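You operate a simulated robot arm through the tools that you are given. There is no shell and no other tool.

You are at the controls of a simulated robot arm. One attempt, no reset.

TASK
Unplug the tape deck and change its worn belt for the one marked S.
Fine: plug in its REST first, belt tagged OLD in the blue OLD PARTS tray, cover closed, then plug back in; power left off.

Only the result counts: the job must be done as asked and must still hold three seconds after the hand-in. Knocking over, shifting, dropping, spilling or breaking anything else fails it. Lids that push on must go on centred and level and be pressed home; caps that screw on are set level and turned clockwise until they are tight.

THE ROBOT
A 7-joint arm with a fingered hand, fixed in place. Base frame: the origin is at the foot of the arm, x ahead of it, y to its left, z up. Readings come in mm, degrees, newtons and seconds.
Its first joint turns from -115.0 to 115.0 degrees. Payload 5 kg.
Tool frame: the origin (TCP) lies between the finger pads and is the grasp point; the fingertips stand 32 mm ahead of it; z points along the fingers, y is the line along which they close. Largest opening 160 mm; the body of the gripper starts 89 mm behind the TCP. The gripper is a hand of 4 fingers: y runs from the thumb to the fingers, the wrist lies at [0, 0, -267] in the tool frame.
Orientation is that of the tool frame in the base frame, as [roll, pitch, yaw] about the fixed x, y, z axes, in that order (R = Rz(yaw) Ry(pitch) Rx(roll)). With the fingers straight down and closing along the base's y, the tool's x points along the base's -x, its y along +y and its z along -z.

THE INTERFACE
- The arm moves only by the tool drive_tool. Its argument "motion" is a list of rows, each a list of 6 numbers: the shift along the base's x, y, z in mm, then the turn, a rotation vector about the base's x, y, z in degrees. In form: [[tx, ty, tz, ax, ay, az], ...]. A call has 1 to 20 rows; each row is the pose to reach, as a shift and turn from the pose commanded when the call began. A row lasts 0.2 s, in which the tool goes at most 50 mm and 8.6 degrees; a call with a longer step from one row to the next is refused whole. Where a pose cannot be reached the arm comes as near as it can. A force on the tool above 80 N (or 10 N above the force at the start of the call, whichever is more), or a blocked arm, ends the call early, and 0.2 s more pass. In this call time passes only in rows, and 0.2 s behind the last. The reply holds the time, the measured pose of the TCP, the force on the tool along the base axes, the opening and the grip force, in the units named above and with some noise, with the torque about the TCP (base axes, N m) and any sound that the robot's microphone picked up, and new pictures: "views" is both (left out), scene, wrist or none.
- Cameras (640 x 400 px; columns grow to the right, rows downward): "scene" is fixed at [221, 650.3, 1601.4]; the picture's right is [-0.31, 0.95, 0.00], its down [0.94, 0.30, -0.19] and it looks along [-0.18, -0.06, -0.98] (base axes); focal length 234 px, centre (320, 200). "wrist" rides on the gripper at [80, -4, -114] in the tool frame; the picture's right is [0.05, 1.00, 0.00], its down [-0.82, 0.04, -0.58] and it looks along [-0.58, 0.03, 0.82] (tool axes); focal length 265 px, centre (320, 200). There is no depth. A picture from a camera that has moved, and an enlarged one, comes with that camera's place and axes in the base frame and with its lens.
- move_column(by): slides the trunk up (or, below 0, down) by that many mm; the arm rides with it, the base frame stays. It gives what a move gives, with no picture.
- move_fingers(finger1, finger2, finger3, thumb_bend): sets how far each is bent, from 0 (flat) to 100 (curled in); at 30 the hand is open as for a grip, at 70 the pads meet at the TCP. One left out holds its place. A second passes; each finger stops where it meets its share of the squeeze, and holds until it gets a number again. It is the only way to open and close the hand. It gives what a move gives, with no picture; readings hold the bend of each and the force on the fingers (four entries, about 0 where the hand has none), thumb and palm.
- close_up(camera, box): a new picture of the part [left, top, right, bottom] of that camera's present view, enlarged. It takes no simulated time.
- close_job(): hands the job in; it is judged then, once.

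Nothing tells you positions but the pictures and the camera data. Unless the task says otherwise, let go and move clear before handing in.

The tools are called as name(argument=value, ...) on one line, values as JSON. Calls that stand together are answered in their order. drive_tool: Moves the arm, as the interface text tells. Its arguments: {"type":"object","properties":{"motion":{"type":"array","items":{"type":"array","items":{"type":"number"}}},"views":{"type":"string","enum":["both","scene","wrist","none"]}},"required":["motion"]} The other tools are called the same way: move_column (by) slides the trunk up or down; move_fingers (finger1, finger2, finger3, thumb_bend) moves the fingers one by one; close_up (camera, box) takes an enlarged picture of a part of a camera's view; close_job () hands the job in.

At the start:

```text
t: 0.0
eef_pos: [-11.4, 560.5, 1238.1]
ee_rot: [180.0, 0.1, -179.9]
ft_force: [0.2, -0.1, 0.6]
ft_torque: [0.0, 0.0, -0.01]
opening: 159.7
finger_force: 0.0
shape: jaw
bend: [30.0, 30.0, 30.0, 30.0]
finger forces: [0.0, 0.1, 0.0, 0.0, 0.0, 0.0]
trunk travel left (down, up): [-725.0, 265.0]
```

scene: 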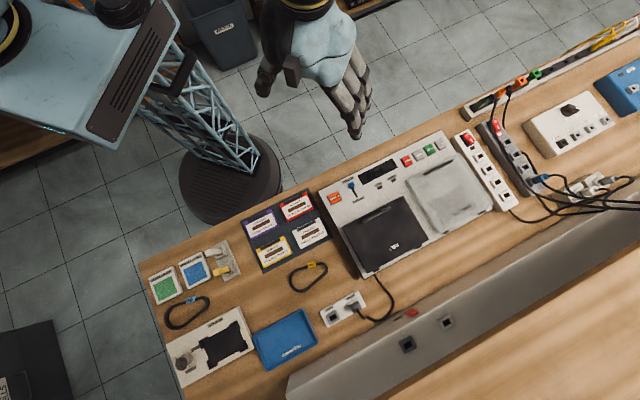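
wrist: 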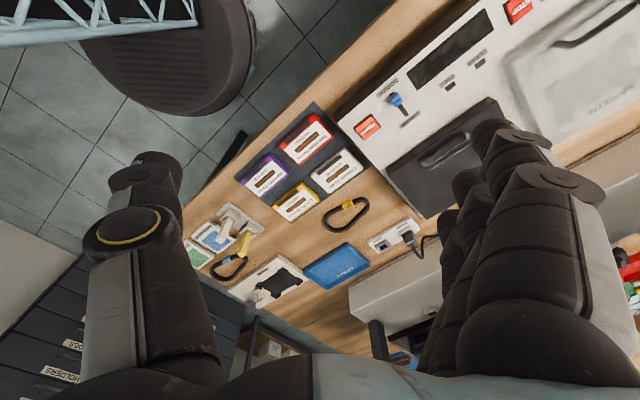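

I see a workbench with a machine (two lids: one dark, one grey), belts, a blue tray, tapes, sockets and cords. I'll look closer at each part before moving.

close_up(camera="scene", box=[310, 130, 500, 280])

close_up(camera="scene", box=[140, 230, 340, 390])

close_up(camera="scene", box=[230, 180, 430, 340])

close_up(camera="scene", box=[450, 50, 640, 220])

```text
2.67 times, centred on (405, 205) of scene
camera zoom: at [221.0, 650.3, 1601.4], right [-0.31, 0.95, 0.0], down [0.94, 0.3, -0.19], along [-0.18, -0.06, -0.98], focal length 624 px, centre (93, 187)
```

zoom: 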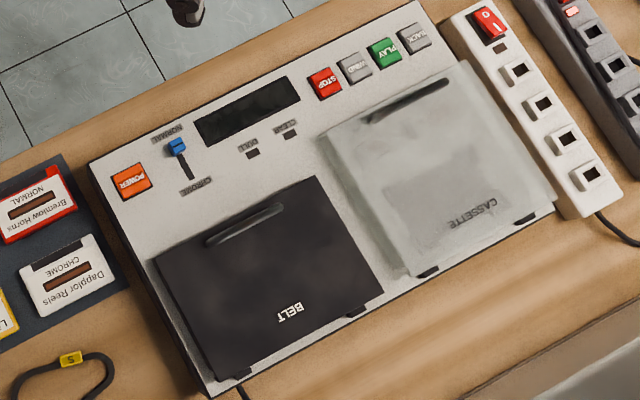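

```text
2.50 times, centred on (240, 310) of scene
camera zoom: at [221.0, 650.3, 1601.4], right [-0.31, 0.95, 0.0], down [0.94, 0.3, -0.19], along [-0.18, -0.06, -0.98], focal length 585 px, centre (520, -75)
```

zoom: 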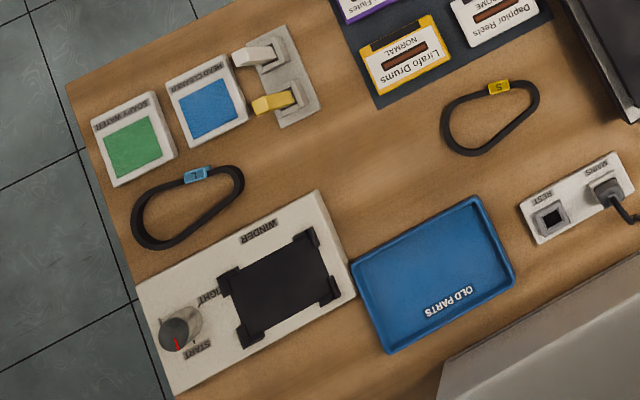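

```text
2.50 times, centred on (330, 260) of scene
camera zoom: at [221.0, 650.3, 1601.4], right [-0.31, 0.95, 0.0], down [0.94, 0.3, -0.19], along [-0.18, -0.06, -0.98], focal length 585 px, centre (295, 50)
```

zoom: 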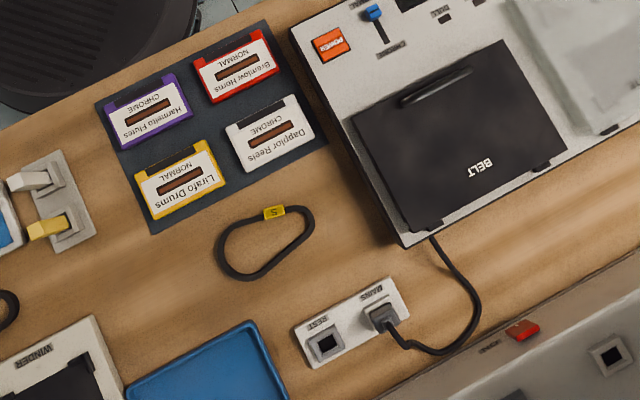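

```text
2.35 times, centred on (545, 135) of scene
camera zoom: at [221.0, 650.3, 1601.4], right [-0.31, 0.95, 0.0], down [0.94, 0.3, -0.19], along [-0.18, -0.06, -0.98], focal length 551 px, centre (-209, 353)
```

zoom: 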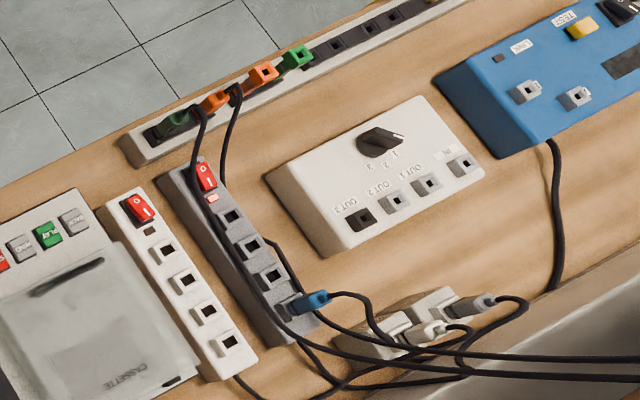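

The bench sits about 45° off the base axes, its top near z≈820. The deck with the BELT cover is to the right, the MAINS/REST plate beyond it, and belt S (yellow tag) beside it. First I'll turn the hand to line up with the bench and look.

drive_tool(motion=[[0, 0, 0, 0, 0, 7.5], [0, 0, 0, 0, 0, 15], [0, 0, 0, 0, 0, 22.5], [0, 0, 0, 0, 0, 30], [0, 0, 0, 0, 0, 37.5], [0, 0, 0, 0, 0, 45]], views="both")

```text
t: 1.4
eef_pos: [-11.4, 560.8, 1238.5]
ee_rot: [-179.9, 0.1, -134.9]
ft_force: [-0.1, -0.5, 0.4]
ft_torque: [-0.03, 0.0, 0.04]
opening: 160.0
finger_force: 0.0
shape: jaw
bend: [30.0, 30.0, 30.0, 30.0]
finger forces: [0.0, 0.1, 0.0, 0.0, 0.0, 0.0]
trunk travel left (down, up): [-725.0, 265.0]
camera wrist: at [-66.6, 500.1, 1352.4], right [-0.74, 0.67, 0.0], down [0.54, 0.61, 0.58], along [0.39, 0.43, -0.82], focal length 265 px, centre (320, 200)
```

scene: 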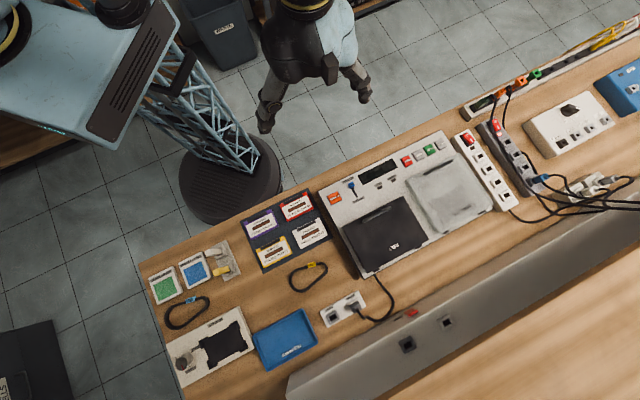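
wrist: 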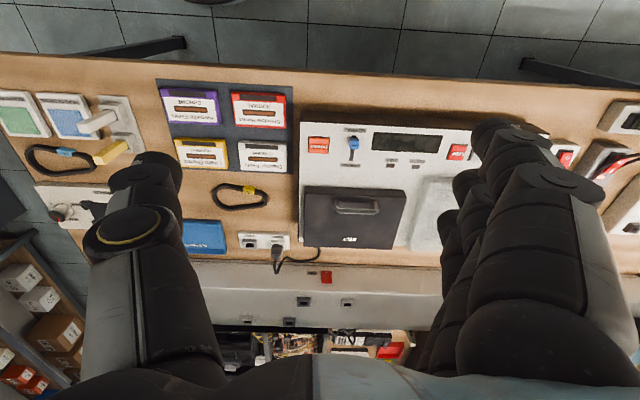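

The hand is now square to the bench. I'll enlarge the wrist view for the deck, plug plate and belts.

close_up(camera="wrist", box=[290, 115, 450, 270])

close_up(camera="wrist", box=[180, 170, 340, 270])

```text
2.58 times, centred on (370, 192) of wrist
camera zoom: at [-66.6, 500.1, 1352.4], right [-0.74, 0.67, 0.0], down [0.54, 0.61, 0.58], along [0.39, 0.43, -0.82], focal length 685 px, centre (191, 219)
```

zoom: 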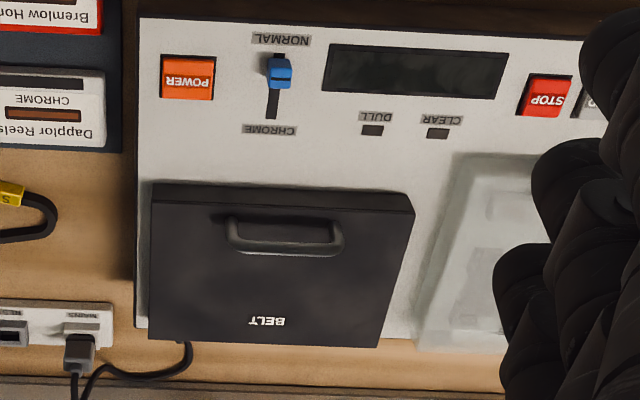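

```text
4.00 times, centred on (260, 220) of wrist
camera zoom: at [-66.6, 500.1, 1352.4], right [-0.74, 0.67, 0.0], down [0.54, 0.61, 0.58], along [0.39, 0.43, -0.82], focal length 1062 px, centre (560, 120)
```

zoom: 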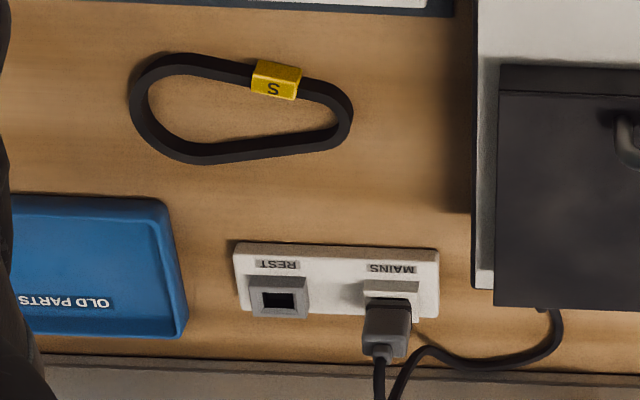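

I see the plug standing in MAINS with its cord out of the top, and REST empty beside it. I'll move nearer above the plate to look.

drive_tool(motion=[[35, 17, -21, 0, 0, 0], [70, 34, -42, 0, 0, 0], [105, 51, -63, 0, 0, 0], [140, 68, -84, 0, 0, 0], [175, 85, -105, 0, 0, 0], [210, 102, -126, 0, 0, 0], [245, 119, -147, 0, 0, 0], [280, 136, -168, 0, 0, 0], [315, 153, -188, 0, 0, 0]], views="both")

```text
t: 3.4
eef_pos: [303.3, 715.7, 1049.0]
ee_rot: [-180.0, 0.1, -134.9]
ft_force: [0.2, -0.1, -0.3]
ft_torque: [0.01, 0.03, 0.05]
opening: 160.1
finger_force: 0.2
shape: jaw
bend: [30.0, 30.0, 30.0, 30.0]
finger forces: [0.0, 0.0, 0.0, 0.1, 0.1, 0.0]
trunk travel left (down, up): [-725.0, 265.0]
camera wrist: at [248.6, 655.5, 1162.5], right [-0.74, 0.67, 0.0], down [0.55, 0.61, 0.58], along [0.39, 0.43, -0.82], focal length 265 px, centre (320, 200)
```

scene: 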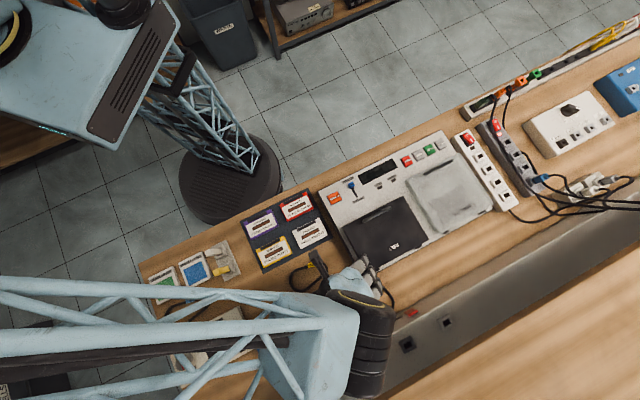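
wrist: 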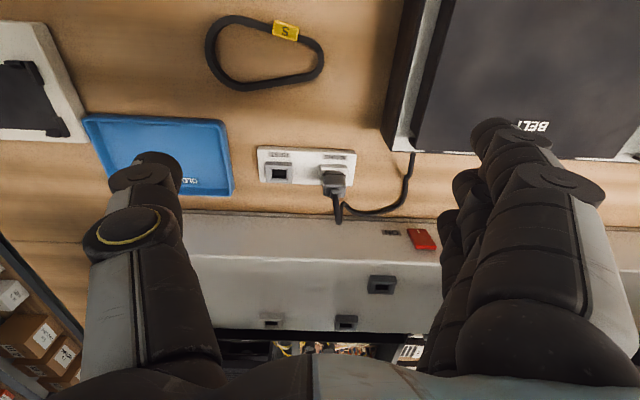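

I can see the plate and plug, and a raised back panel behind them. I'll enlarge to measure.

close_up(camera="wrist", box=[240, 130, 400, 230])

close_up(camera="wrist", box=[190, 0, 440, 156])

```text
4.00 times, centred on (320, 180) of wrist
camera zoom: at [248.6, 655.5, 1162.5], right [-0.74, 0.67, 0.0], down [0.55, 0.61, 0.58], along [0.39, 0.43, -0.82], focal length 1062 px, centre (320, 280)
```

zoom: 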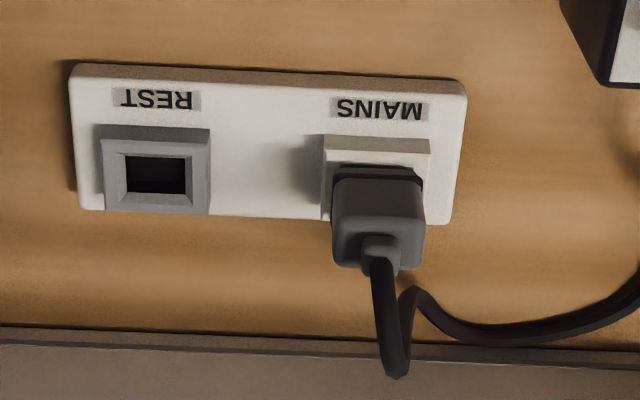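

```text
2.56 times, centred on (315, 78) of wrist
camera zoom: at [248.6, 655.5, 1162.5], right [-0.74, 0.67, 0.0], down [0.55, 0.61, 0.58], along [0.39, 0.43, -0.82], focal length 679 px, centre (333, 512)
```

zoom: 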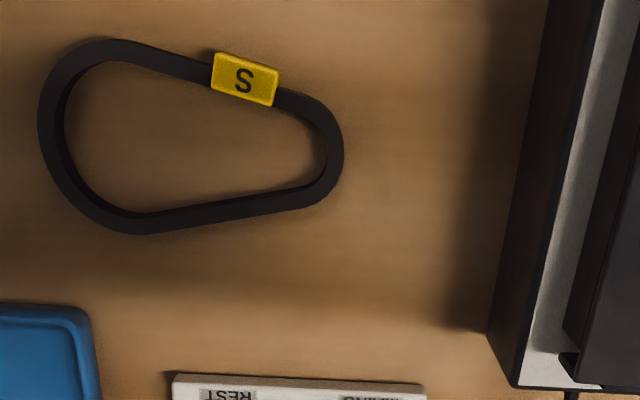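

The plug sits near p≈826 (depth), q≈317 (leftward), with REST about 77 mm to its right, and the deck top at z≈887. I'll move closer to refine this before gripping.

drive_tool(motion=[[4, 8, -30, 0, 0, 0], [8, 16, -60, 0, 0, 0], [12, 23, -84, 0, 0, 0]], views="wrist")

close_up(camera="wrist", box=[220, 120, 420, 245])

```text
t: 4.2
eef_pos: [315.6, 736.6, 963.2]
ee_rot: [-179.9, 0.0, -134.9]
ft_force: [-0.5, 0.3, 0.3]
ft_torque: [-0.06, 0.04, -0.02]
opening: 159.8
finger_force: 0.1
shape: jaw
bend: [30.0, 30.0, 30.0, 30.0]
finger forces: [0.0, 0.0, 0.1, 0.1, 0.1, 0.0]
trunk travel left (down, up): [-725.0, 265.0]
camera wrist: at [259.8, 677.6, 1078.7], right [-0.74, 0.67, 0.0], down [0.55, 0.61, 0.58], along [0.39, 0.43, -0.82], focal length 265 px, centre (320, 200)
```

wrist: 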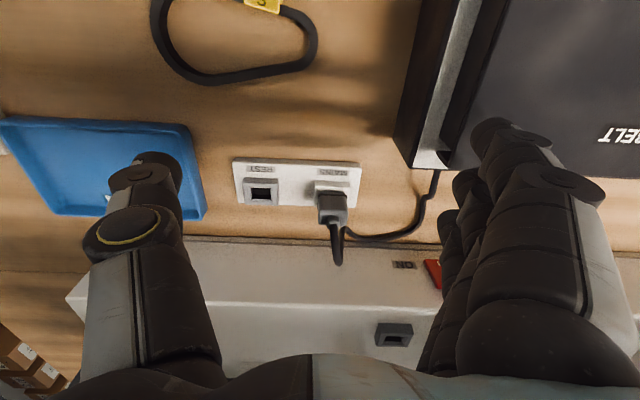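

```text
3.20 times, centred on (320, 182) of wrist
camera zoom: at [259.8, 677.6, 1078.7], right [-0.74, 0.67, 0.0], down [0.55, 0.61, 0.58], along [0.39, 0.43, -0.82], focal length 849 px, centre (320, 256)
```

zoom: 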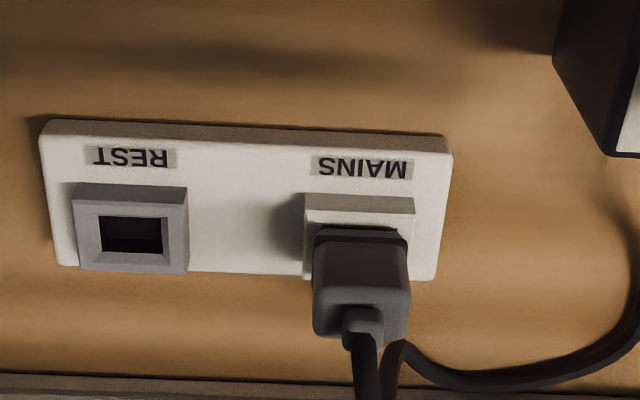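

The plug body spans roughly z 838–874 and is about 30 mm wide. I'll pre-close the fingers here in free air to see how they move.

move_fingers(finger1=55, finger2=55, finger3=55, thumb_bend=55)

close_up(camera="wrist", box=[0, 0, 640, 400])

```text
t: 5.2
eef_pos: [314.7, 736.9, 964.5]
ee_rot: [180.0, 0.0, -134.9]
ft_force: [0.1, 0.6, 0.5]
ft_torque: [-0.01, 0.0, 0.01]
opening: 72.7
finger_force: 0.1
shape: fingers
bend: [55.0, 55.0, 55.0, 55.0]
finger forces: [0.0, 0.0, 0.0, 0.0, 0.0, 0.1]
trunk travel left (down, up): [-725.0, 265.0]
```

```text
1.00 times, centred on (320, 200) of wrist (not enlarged: the box is as wide or as high as the picture)
camera zoom: at [259.6, 676.6, 1079.6], right [-0.74, 0.67, 0.0], down [0.55, 0.61, 0.58], along [0.39, 0.43, -0.82], focal length 265 px, centre (320, 200)
```

zoom: 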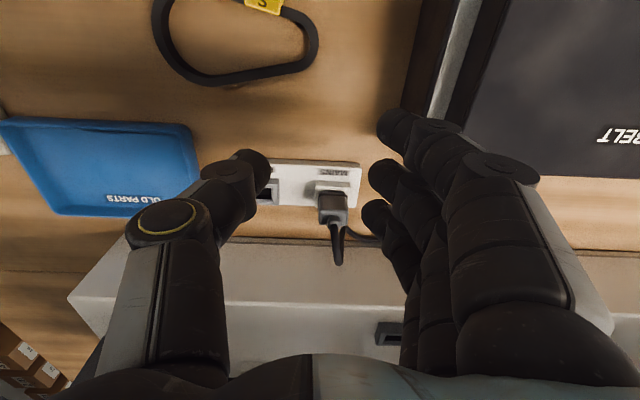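

At bend 55 the opening is about 73 mm, and the middle finger lines up with the thumb, the outer ones ±31 mm to the sides. I'll move over the plug and check alignment from above.

drive_tool(motion=[[15, 24, -5, 0, 0, 0], [30, 48, -12, 0, 0, 0], [45.6, 71.8, -20, 0, 0, 0]], views="both")

close_up(camera="wrist", box=[200, 60, 440, 210])

```text
t: 6.0
eef_pos: [360.7, 809.7, 944.5]
ee_rot: [-180.0, 0.0, -134.9]
ft_force: [-0.2, 0.1, -1.2]
ft_torque: [-0.05, 0.03, 0.0]
opening: 72.5
finger_force: 0.1
shape: fingers
bend: [55.0, 55.0, 55.0, 55.0]
finger forces: [0.0, 0.0, 0.1, 0.0, 0.0, 0.0]
trunk travel left (down, up): [-725.0, 265.0]
camera wrist: at [305.4, 749.3, 1059.9], right [-0.74, 0.67, 0.0], down [0.55, 0.61, 0.58], along [0.39, 0.43, -0.82], focal length 265 px, centre (320, 200)
```

scene: 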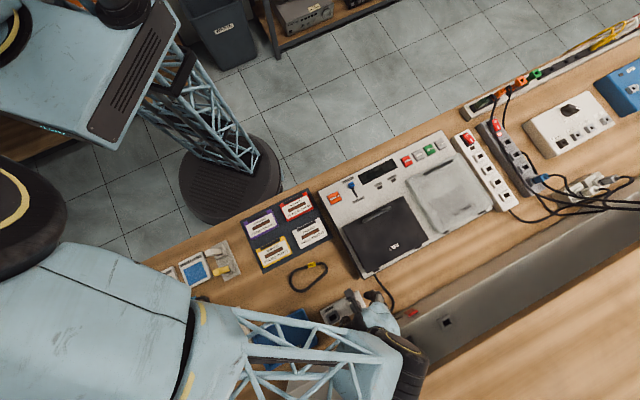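
wrist: 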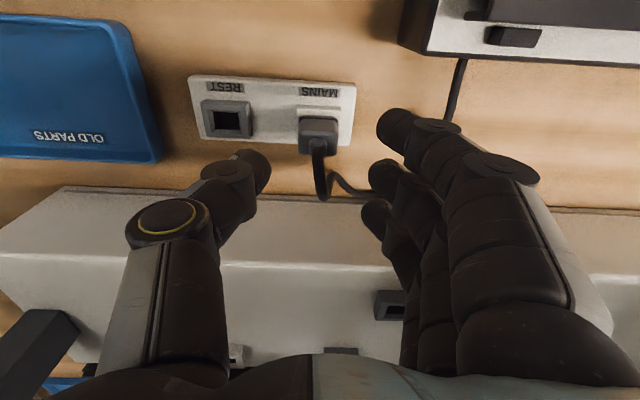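

```text
2.67 times, centred on (320, 135) of wrist
camera zoom: at [305.4, 749.3, 1059.9], right [-0.74, 0.67, 0.0], down [0.55, 0.61, 0.58], along [0.39, 0.43, -0.82], focal length 708 px, centre (320, 373)
```

zoom: 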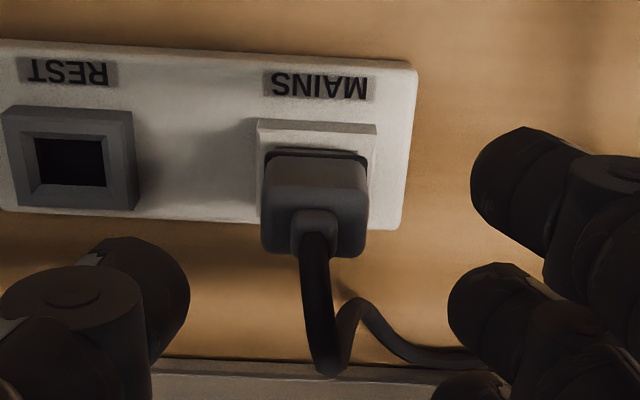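

TCP lines up with the plug (p≈827, q≈317). I'll lower so the fingertips stay just above the socket rim and the pads flank the plug body.

drive_tool(motion=[[-0.5, -1, -24, 0, 0, 0], [-0.5, -1, -48, 0, 0, 0], [-0.5, -1, -71, 0, 0, 0]], views="both")

close_up(camera="wrist", box=[200, 60, 440, 210])

```text
t: 6.8
eef_pos: [359.5, 808.2, 876.4]
ee_rot: [180.0, 0.3, -134.9]
ft_force: [2.2, 0.5, 4.0]
ft_torque: [-0.1, -0.19, 0.06]
opening: 72.6
finger_force: 2.4
shape: fingers
bend: [55.0, 55.0, 55.0, 55.0]
finger forces: [0.1, 0.0, 0.0, 0.0, 4.2, 0.1]
trunk travel left (down, up): [-725.0, 265.0]
camera wrist: at [304.8, 746.7, 990.6], right [-0.74, 0.67, 0.0], down [0.55, 0.61, 0.58], along [0.39, 0.43, -0.81], focal length 265 px, centre (320, 200)
```

scene: 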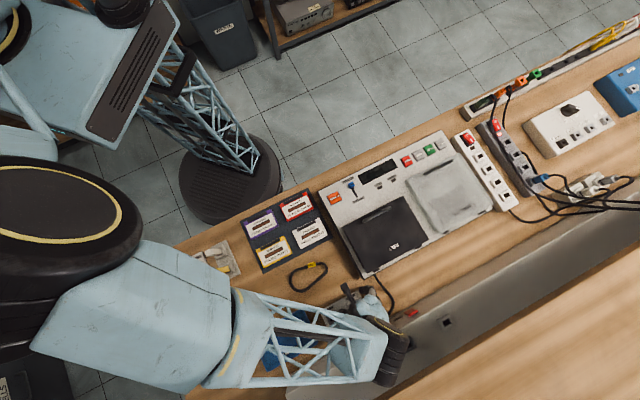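
wrist: 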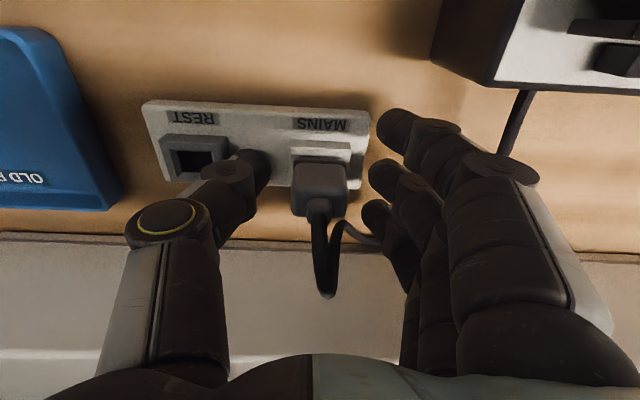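

```text
2.67 times, centred on (320, 135) of wrist
camera zoom: at [304.8, 746.7, 990.6], right [-0.74, 0.67, 0.0], down [0.55, 0.61, 0.58], along [0.39, 0.43, -0.81], focal length 708 px, centre (320, 373)
```

zoom: 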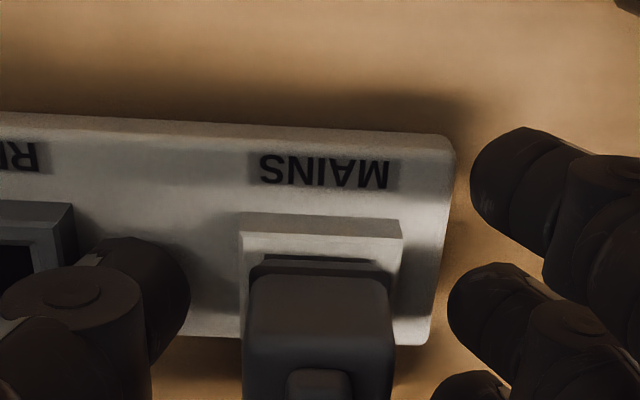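

The thumb is brushing the REST socket rim (about 4 N). I'll rise slightly, close thumb and middle finger further, then lower again.

drive_tool(motion=[[0, 0, 8, 0, 0, 0], [0, 0, 16, 0, 0, 0]], views="none")

move_fingers(finger2=61, thumb_bend=61)

close_up(camera="wrist", box=[200, 60, 440, 210])

```text
t: 7.4
eef_pos: [361.4, 806.7, 890.9]
ee_rot: [-179.9, -0.1, -135.0]
ft_force: [0.6, -0.5, -0.7]
ft_torque: [0.02, 0.01, 0.02]
opening: 72.2
finger_force: 0.1
shape: fingers
bend: [55.0, 55.0, 55.0, 55.0]
finger forces: [0.1, 0.0, 0.0, 0.0, 0.0, 0.0]
trunk travel left (down, up): [-725.0, 265.0]
```

```text
t: 8.4
eef_pos: [361.1, 806.7, 891.4]
ee_rot: [180.0, 0.0, -134.9]
ft_force: [0.3, -0.4, -0.1]
ft_torque: [-0.01, 0.02, -0.01]
opening: 61.1
finger_force: 0.0
shape: fingers
bend: [55.0, 61.0, 55.0, 61.0]
finger forces: [0.0, 0.0, 0.0, 0.1, 0.1, 0.0]
trunk travel left (down, up): [-725.0, 265.0]
```

```text
2.67 times, centred on (320, 135) of wrist
camera zoom: at [304.7, 746.4, 1005.4], right [-0.74, 0.67, 0.0], down [0.55, 0.61, 0.58], along [0.39, 0.43, -0.82], focal length 708 px, centre (320, 373)
```

zoom: 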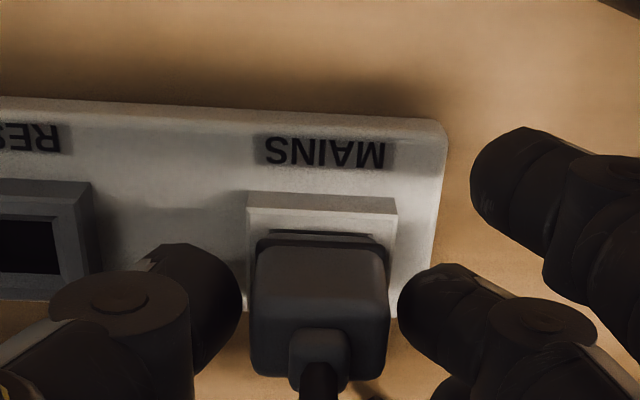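

Thumb and middle finger now straddle the plug evenly. Lowering and closing on it.

drive_tool(motion=[[0, 0, -9, 0, 0, 0], [0, 0, -17, 0, 0, 0]], views="wrist")

move_fingers(finger2=72, thumb_bend=72)

close_up(camera="wrist", box=[200, 60, 440, 210])

```text
t: 9.0
eef_pos: [360.7, 805.9, 875.9]
ee_rot: [179.9, 0.1, -134.9]
ft_force: [1.1, -0.1, 3.3]
ft_torque: [-0.1, -0.07, 0.0]
opening: 61.4
finger_force: 2.3
shape: fingers
bend: [55.0, 61.0, 55.0, 61.0]
finger forces: [0.1, 0.1, 0.0, 0.0, 3.6, 0.1]
trunk travel left (down, up): [-725.0, 265.0]
camera wrist: at [304.9, 746.5, 989.3], right [-0.74, 0.67, 0.0], down [0.55, 0.61, 0.58], along [0.39, 0.43, -0.82], focal length 265 px, centre (320, 200)
```

wrist: 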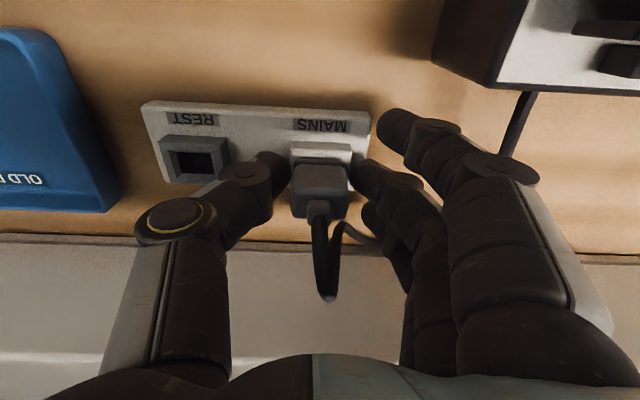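

```text
t: 10.0
eef_pos: [362.3, 806.6, 874.7]
ee_rot: [-180.0, 0.0, -135.0]
ft_force: [5.7, -6.5, -2.3]
ft_torque: [-0.13, -0.12, 0.0]
opening: 58.2
finger_force: 11.2
shape: fingers
bend: [55.0, 63.0, 55.0, 66.0]
finger forces: [0.0, 7.6, 0.0, 0.0, 14.3, 0.0]
trunk travel left (down, up): [-725.0, 265.0]
```

```text
2.67 times, centred on (320, 135) of wrist
camera zoom: at [305.7, 746.0, 988.4], right [-0.74, 0.67, 0.0], down [0.55, 0.61, 0.58], along [0.39, 0.43, -0.82], focal length 708 px, centre (320, 373)
```

zoom: 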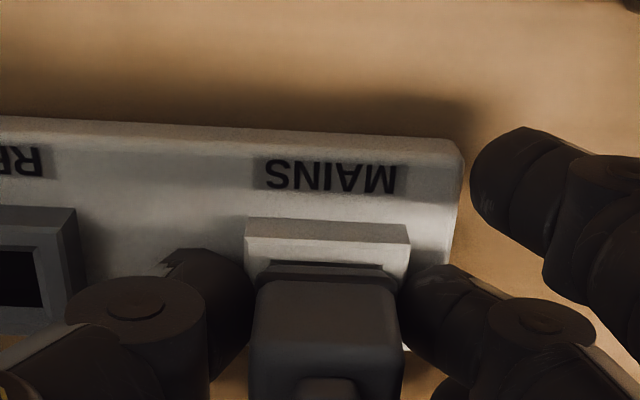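

The fingers contact the plug with thumb 14 N and finger 8 N. I'll ask for a firmer squeeze and then see how it holds.

move_fingers(finger2=90, thumb_bend=90)

```text
t: 11.0
eef_pos: [363.1, 806.7, 875.7]
ee_rot: [-180.0, 0.1, -135.0]
ft_force: [13.4, -13.2, 3.2]
ft_torque: [-0.41, -0.43, 0.05]
opening: 50.1
finger_force: 20.5
shape: fingers
bend: [55.0, 62.0, 55.0, 74.0]
finger forces: [0.0, 7.2, 0.0, 0.0, 34.8, 0.1]
trunk travel left (down, up): [-725.0, 265.0]
```

The thumb overpowers the single finger, so I'll balance it back to 66 and try a slow straight pull.

move_fingers(finger2=90, thumb_bend=66)

drive_tool(motion=[[0, 0, 3, 0, 0, 0], [0, 0, 6, 0, 0, 0], [0, 0, 9, 0, 0, 0], [0, 0, 12, 0, 0, 0]], views="wrist")

```text
t: 12.0
eef_pos: [359.3, 807.1, 877.9]
ee_rot: [179.9, 0.2, -135.0]
ft_force: [-7.4, 6.1, 26.0]
ft_torque: [0.23, 0.25, -0.02]
opening: 55.6
finger_force: 17.5
shape: fingers
bend: [55.0, 69.0, 55.0, 66.0]
finger forces: [0.0, 21.9, 0.1, 0.0, 12.6, 0.1]
trunk travel left (down, up): [-725.0, 265.0]
```

```text
t: 13.0
eef_pos: [360.4, 805.7, 886.0]
ee_rot: [-180.0, 0.1, -135.0]
ft_force: [-2.2, 2.3, -1.7]
ft_torque: [0.14, 0.11, 0.0]
opening: 57.3
finger_force: 6.4
shape: fingers
bend: [55.0, 68.0, 55.0, 65.0]
finger forces: [0.0, 8.6, 0.1, 0.0, 5.1, 0.0]
trunk travel left (down, up): [-725.0, 265.0]
camera wrist: at [305.0, 746.0, 1000.3], right [-0.74, 0.67, 0.0], down [0.55, 0.61, 0.58], along [0.39, 0.43, -0.82], focal length 265 px, centre (320, 200)
```

wrist: 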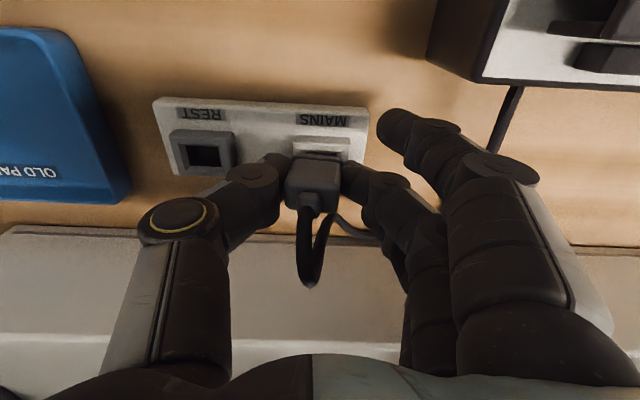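

Something moved; I'll check whether the plug lifted from the socket.

close_up(camera="wrist", box=[200, 80, 440, 230])

```text
2.67 times, centred on (320, 155) of wrist
camera zoom: at [305.0, 746.0, 1000.3], right [-0.74, 0.67, 0.0], down [0.55, 0.61, 0.58], along [0.39, 0.43, -0.82], focal length 708 px, centre (320, 320)
```

zoom: 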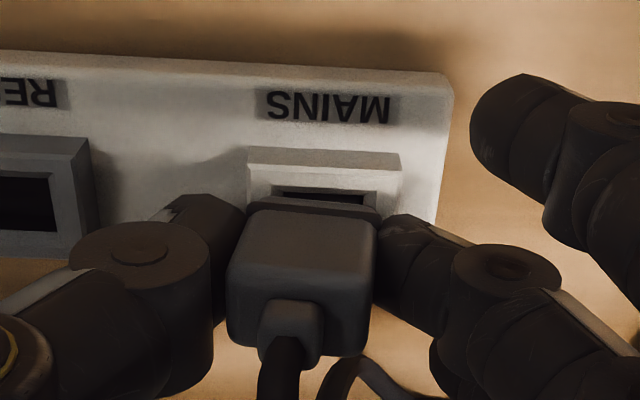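

The plug is out of MAINS and in the grip. I'll lift it clear and look again.

drive_tool(motion=[[0, 0, 5, 0, 0, 0], [0, 0, 10, 0, 0, 0], [0, 0, 15, 0, 0, 0], [0, 0, 20, 0, 0, 0], [0, 0, 25, 0, 0, 0]], views="both")

close_up(camera="wrist", box=[200, 80, 440, 230])

```text
t: 14.2
eef_pos: [361.4, 808.3, 912.6]
ee_rot: [180.0, 0.1, -134.8]
ft_force: [0.1, 0.4, -0.6]
ft_torque: [-0.01, -0.04, -0.01]
opening: 58.5
finger_force: 6.9
shape: fingers
bend: [55.0, 68.0, 55.0, 64.0]
finger forces: [0.0, 7.1, 0.0, 0.0, 7.0, 0.0]
trunk travel left (down, up): [-725.0, 265.0]
camera wrist: at [305.0, 747.4, 1025.7], right [-0.74, 0.67, 0.0], down [0.55, 0.61, 0.58], along [0.39, 0.43, -0.82], focal length 265 px, centre (320, 200)
```

scene: 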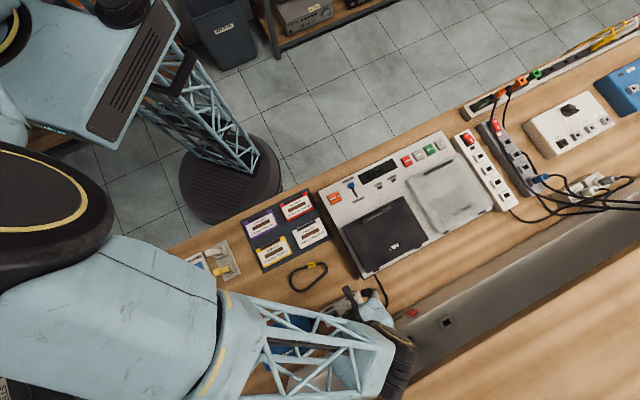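
wrist: 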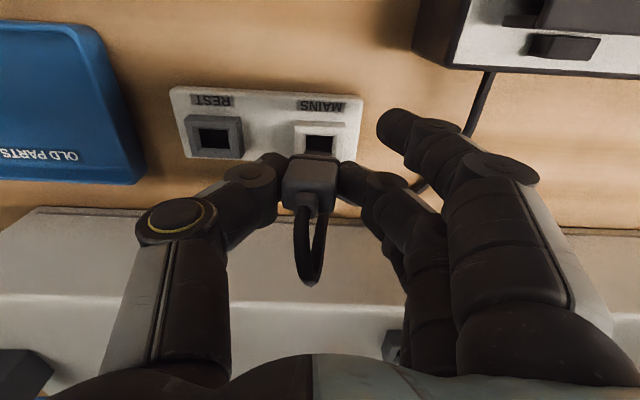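

```text
2.67 times, centred on (320, 155) of wrist
camera zoom: at [305.0, 747.4, 1025.7], right [-0.74, 0.67, 0.0], down [0.55, 0.61, 0.58], along [0.39, 0.43, -0.82], focal length 708 px, centre (320, 320)
```

zoom: 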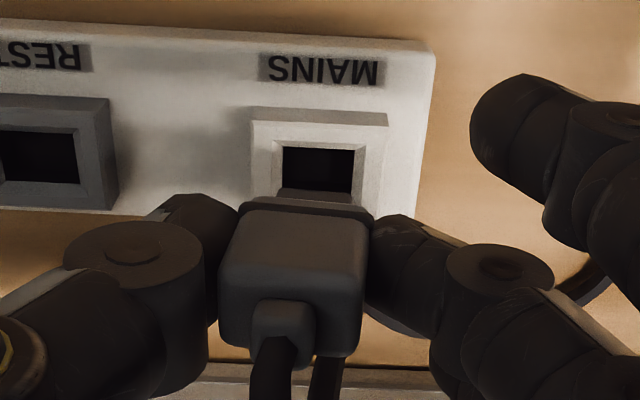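

The plug is up but leaning a few degrees toward REST. I'll correct the tilt and carry it above REST, then re-check.

drive_tool(motion=[[0, 0, 3, -1.5, -1.5, 0], [9, -9, 6, -3, -3, 0], [20, -20, 6, -4.2, -4.2, 0], [31, -31, 6, -4.2, -4.2, 0], [42, -42, 6, -4.2, -4.2, 0], [51, -51, 6, -4.2, -4.2, 0]], views="wrist")

close_up(camera="wrist", box=[220, 80, 412, 200])

```text
t: 15.6
eef_pos: [414.3, 755.7, 917.5]
ee_rot: [-174.1, 0.0, -134.9]
ft_force: [-0.1, 0.1, -1.4]
ft_torque: [0.01, 0.02, -0.01]
opening: 58.7
finger_force: 6.9
shape: fingers
bend: [55.0, 68.0, 55.0, 64.0]
finger forces: [0.0, 7.0, 0.1, 0.0, 6.9, 0.1]
trunk travel left (down, up): [-725.0, 265.0]
camera wrist: at [348.7, 703.7, 1031.1], right [-0.74, 0.67, -0.1], down [0.5, 0.65, 0.57], along [0.45, 0.37, -0.81], focal length 265 px, centre (320, 200)
```

wrist: 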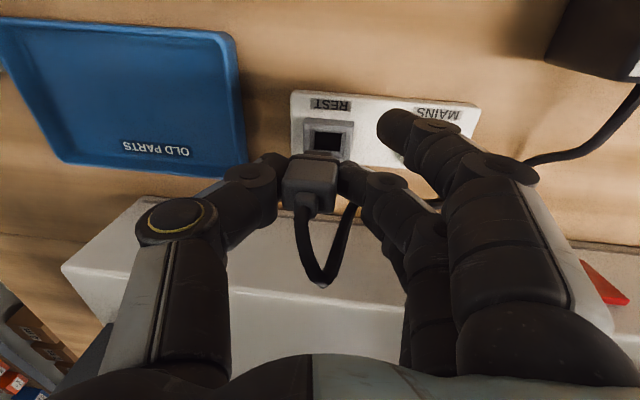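

```text
3.33 times, centred on (316, 140) of wrist
camera zoom: at [348.7, 703.7, 1031.1], right [-0.74, 0.67, -0.1], down [0.5, 0.65, 0.57], along [0.45, 0.37, -0.81], focal length 885 px, centre (333, 400)
```

zoom: 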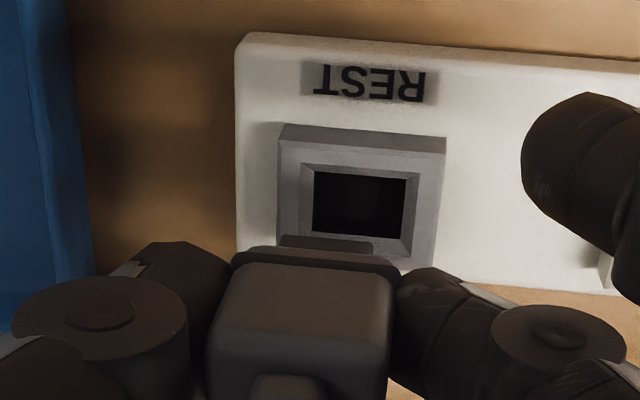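

The plug still leans about 5° and sits ~4 mm off REST's hole. I'll correct both and look again.

drive_tool(motion=[[-2, 2, 0, -1.6, -1.6, 0], [-4.6, 4.6, 0, -3.2, -3.2, 0], [-4.6, 4.6, -6, -3.2, -3.2, 0]], views="wrist")

close_up(camera="wrist", box=[220, 80, 412, 200])

```text
t: 16.4
eef_pos: [407.0, 761.3, 911.3]
ee_rot: [-169.6, 0.0, -135.0]
ft_force: [0.4, -1.4, -1.0]
ft_torque: [-0.01, 0.03, 0.01]
opening: 58.5
finger_force: 6.7
shape: fingers
bend: [55.0, 68.0, 55.0, 64.0]
finger forces: [0.0, 7.1, 0.1, 0.0, 7.0, 0.0]
trunk travel left (down, up): [-725.0, 265.0]
camera wrist: at [337.1, 715.3, 1024.2], right [-0.73, 0.66, -0.18], down [0.47, 0.68, 0.56], along [0.49, 0.32, -0.81], focal length 265 px, centre (320, 200)
```

wrist: 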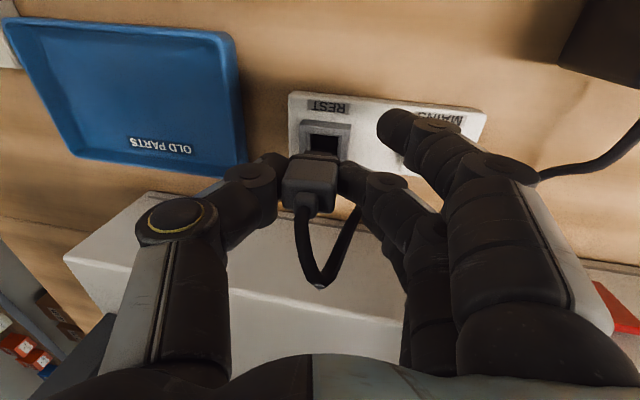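

```text
3.33 times, centred on (316, 140) of wrist
camera zoom: at [337.1, 715.3, 1024.2], right [-0.73, 0.66, -0.18], down [0.47, 0.68, 0.56], along [0.49, 0.32, -0.81], focal length 885 px, centre (333, 400)
```

zoom: 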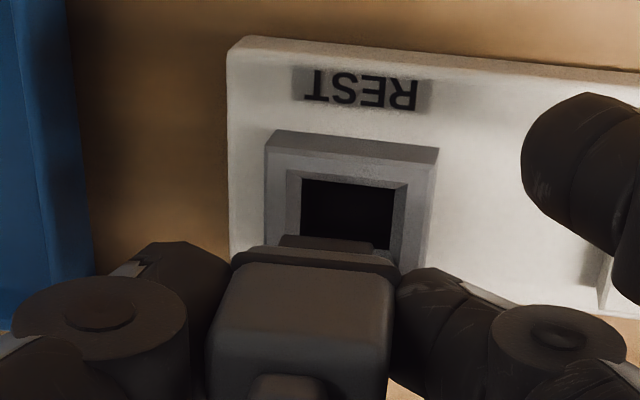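

Tilt is now about zero and the plug is ~2 mm left of the hole. Shifting and lowering toward REST gently.

drive_tool(motion=[[1.3, -1.3, 0, 0, 0, 0], [1.3, -1.3, -5, 0, 0, 0], [1.3, -1.3, -10, 0, 0, 0], [1.3, -1.3, -15, 0, 0, 0]], views="wrist")

close_up(camera="wrist", box=[220, 80, 412, 200])

```text
t: 17.4
eef_pos: [408.8, 758.8, 895.5]
ee_rot: [-169.5, 0.0, -134.9]
ft_force: [1.0, -0.4, -1.0]
ft_torque: [0.01, 0.04, 0.01]
opening: 58.6
finger_force: 7.0
shape: fingers
bend: [55.0, 68.0, 55.0, 64.0]
finger forces: [0.0, 7.1, 0.0, 0.0, 7.0, 0.0]
trunk travel left (down, up): [-725.0, 265.0]
camera wrist: at [337.8, 714.1, 1009.3], right [-0.73, 0.66, -0.18], down [0.47, 0.68, 0.56], along [0.49, 0.32, -0.81], focal length 265 px, centre (320, 200)
```

wrist: 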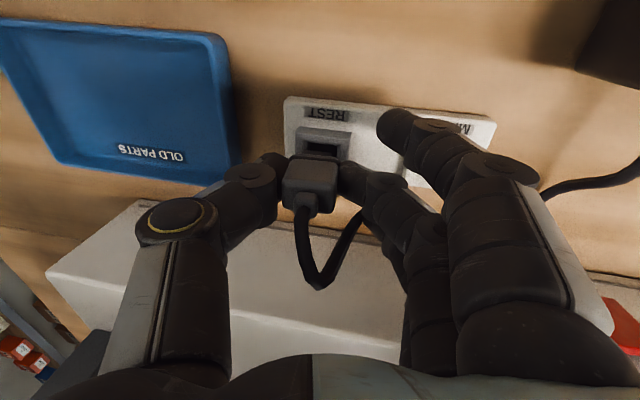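

```text
3.33 times, centred on (316, 140) of wrist
camera zoom: at [337.8, 714.1, 1009.3], right [-0.73, 0.66, -0.18], down [0.47, 0.68, 0.56], along [0.49, 0.32, -0.81], focal length 885 px, centre (333, 400)
```

zoom: 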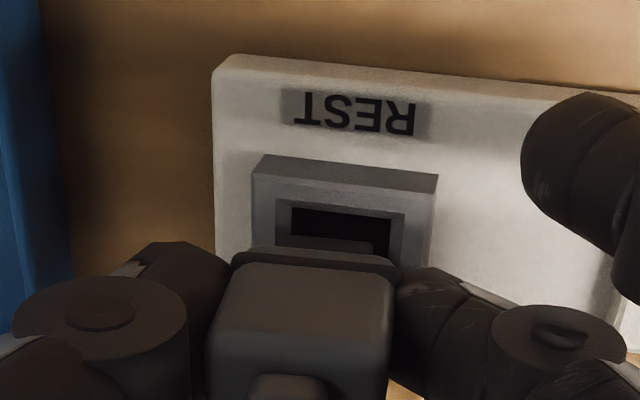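

Plug and hole line up within about 1 mm. I'll lower further in small steps and watch the force.

drive_tool(motion=[[0.5, -0.5, -2, 0, 0, 0], [0.5, -0.5, -4, 0, 0, 0], [0.5, -0.5, -6, 0, 0, 0], [0.5, -0.5, -8, 0, 0, 0], [0.5, -0.5, -10, 0, 0, 0]], views="wrist")

close_up(camera="wrist", box=[220, 80, 412, 200])

```text
t: 18.6
eef_pos: [408.2, 759.7, 885.9]
ee_rot: [-169.6, 0.0, -134.9]
ft_force: [-1.8, 0.7, -0.6]
ft_torque: [0.04, 0.07, -0.04]
opening: 58.8
finger_force: 7.1
shape: fingers
bend: [55.0, 68.0, 55.0, 64.0]
finger forces: [0.0, 8.4, 0.1, 0.1, 6.6, 0.1]
trunk travel left (down, up): [-725.0, 265.0]
camera wrist: at [337.8, 713.8, 998.7], right [-0.73, 0.66, -0.18], down [0.47, 0.68, 0.56], along [0.49, 0.32, -0.81], focal length 265 px, centre (320, 200)
```

wrist: 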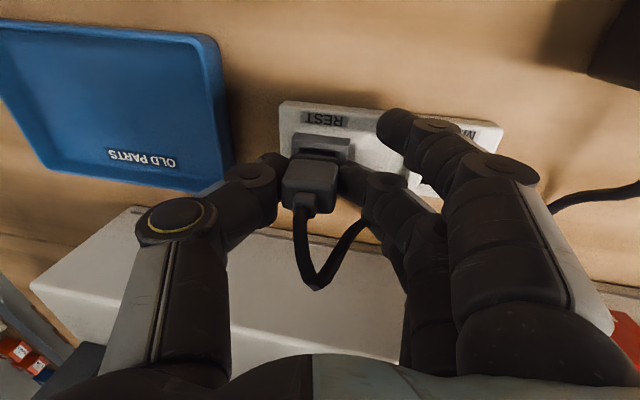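

```text
3.33 times, centred on (316, 140) of wrist
camera zoom: at [337.8, 713.8, 998.7], right [-0.73, 0.66, -0.18], down [0.47, 0.68, 0.56], along [0.49, 0.32, -0.81], focal length 885 px, centre (333, 400)
```

zoom: 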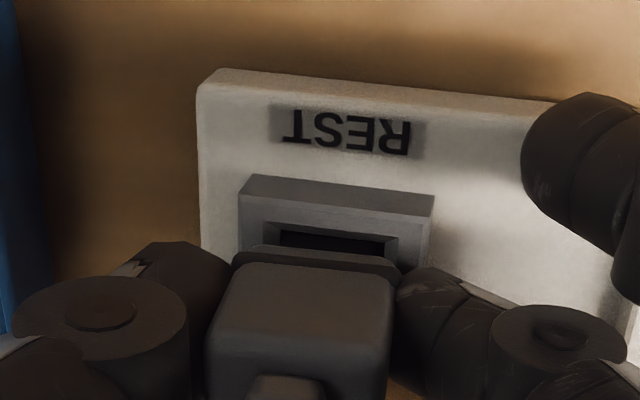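

The prong has entered with a light side load. I'll ease back half a millimetre and keep pressing down until it seats.

drive_tool(motion=[[-0.5, 0.5, -2, 0, 0, 0], [-0.5, 0.5, -4, 0, 0, 0], [-0.5, 0.5, -6, 0, 0, 0], [-0.5, 0.5, -8, 0, 0, 0]], views="wrist")

close_up(camera="wrist", box=[220, 80, 412, 200])

```text
t: 19.6
eef_pos: [405.7, 761.1, 882.5]
ee_rot: [-169.7, 0.4, -134.9]
ft_force: [-4.2, 7.6, 31.3]
ft_torque: [0.37, 1.06, -0.22]
opening: 59.5
finger_force: 24.5
shape: fingers
bend: [58.0, 71.0, 55.0, 64.0]
finger forces: [18.4, 22.0, 0.1, 0.0, 9.0, 0.0]
trunk travel left (down, up): [-725.0, 265.0]
camera wrist: at [336.3, 714.6, 994.9], right [-0.73, 0.66, -0.18], down [0.47, 0.68, 0.57], along [0.49, 0.33, -0.81], focal length 265 px, centre (320, 200)
```

wrist: 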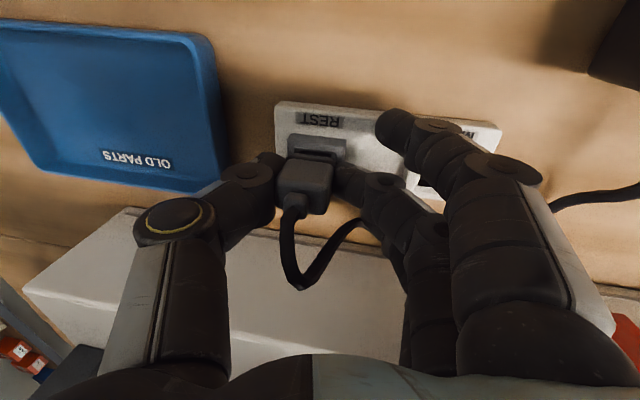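

```text
3.33 times, centred on (316, 140) of wrist
camera zoom: at [336.3, 714.6, 994.9], right [-0.73, 0.66, -0.18], down [0.47, 0.68, 0.57], along [0.49, 0.33, -0.81], focal length 885 px, centre (333, 400)
```

zoom: 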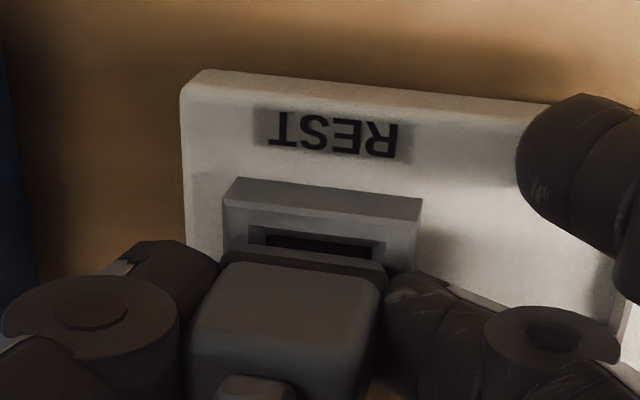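

Finger 1 is pressing the plate between the sockets, not the plug. I'll back up a little and curl that finger out of the way.

drive_tool(motion=[[0, 0, 3, 0, 0, 0], [0, 0, 6, 0, 0, 0]], views="none")

move_fingers(finger1=95)

close_up(camera="wrist", box=[160, 60, 480, 260])

```text
t: 20.2
eef_pos: [407.6, 758.7, 883.7]
ee_rot: [-169.6, 0.0, -134.9]
ft_force: [0.0, 7.9, 10.5]
ft_torque: [0.4, 0.34, -0.11]
opening: 60.2
finger_force: 14.8
shape: fingers
bend: [56.0, 70.0, 55.0, 64.0]
finger forces: [5.8, 17.2, 0.0, 0.0, 6.8, 0.0]
trunk travel left (down, up): [-725.0, 265.0]
```

```text
t: 21.2
eef_pos: [408.4, 760.2, 883.4]
ee_rot: [-169.5, 0.0, -134.9]
ft_force: [-3.3, 1.6, 1.2]
ft_torque: [0.12, 0.13, 0.0]
opening: 44.5
finger_force: 8.2
shape: fingers
bend: [95.0, 70.0, 55.0, 64.0]
finger forces: [0.0, 10.3, 0.0, 0.1, 6.3, 0.0]
trunk travel left (down, up): [-725.0, 265.0]
```

```text
2.00 times, centred on (320, 160) of wrist
camera zoom: at [337.7, 713.7, 996.8], right [-0.73, 0.66, -0.18], down [0.47, 0.68, 0.56], along [0.49, 0.32, -0.81], focal length 531 px, centre (320, 280)
```

zoom: 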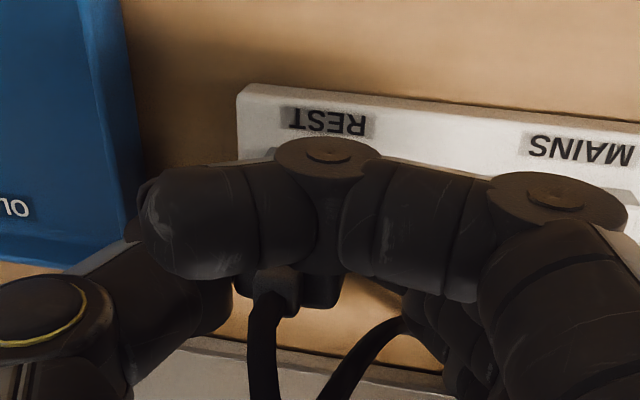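

Finger 1 is tucked clear. Pressing down again in small steps.

drive_tool(motion=[[0, 0, -2, 0, 0, 0], [0, 0, -4, 0, 0, 0], [0, 0, -6, 0, 0, 0], [0, 0, -8, 0, 0, 0]], views="wrist")

close_up(camera="wrist", box=[200, 80, 392, 200])

```text
t: 22.2
eef_pos: [405.7, 761.1, 879.3]
ee_rot: [-169.6, 0.3, -135.0]
ft_force: [-6.2, 6.8, 26.6]
ft_torque: [0.23, 0.28, -0.02]
opening: 44.5
finger_force: 24.0
shape: fingers
bend: [95.0, 73.0, 55.0, 64.0]
finger forces: [0.0, 37.3, 0.0, 0.0, 10.9, 0.1]
trunk travel left (down, up): [-725.0, 265.0]
camera wrist: at [336.3, 714.9, 992.3], right [-0.73, 0.66, -0.18], down [0.47, 0.68, 0.56], along [0.49, 0.33, -0.81], focal length 265 px, centre (320, 200)
```

wrist: 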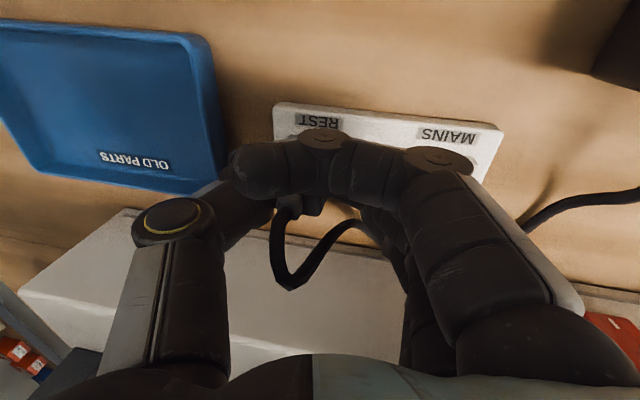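

```text
3.33 times, centred on (296, 140) of wrist
camera zoom: at [336.3, 714.9, 992.3], right [-0.73, 0.66, -0.18], down [0.47, 0.68, 0.56], along [0.49, 0.33, -0.81], focal length 885 px, centre (400, 400)
```

zoom: 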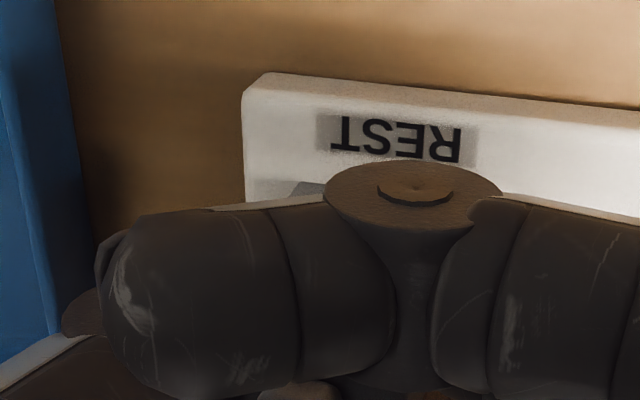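

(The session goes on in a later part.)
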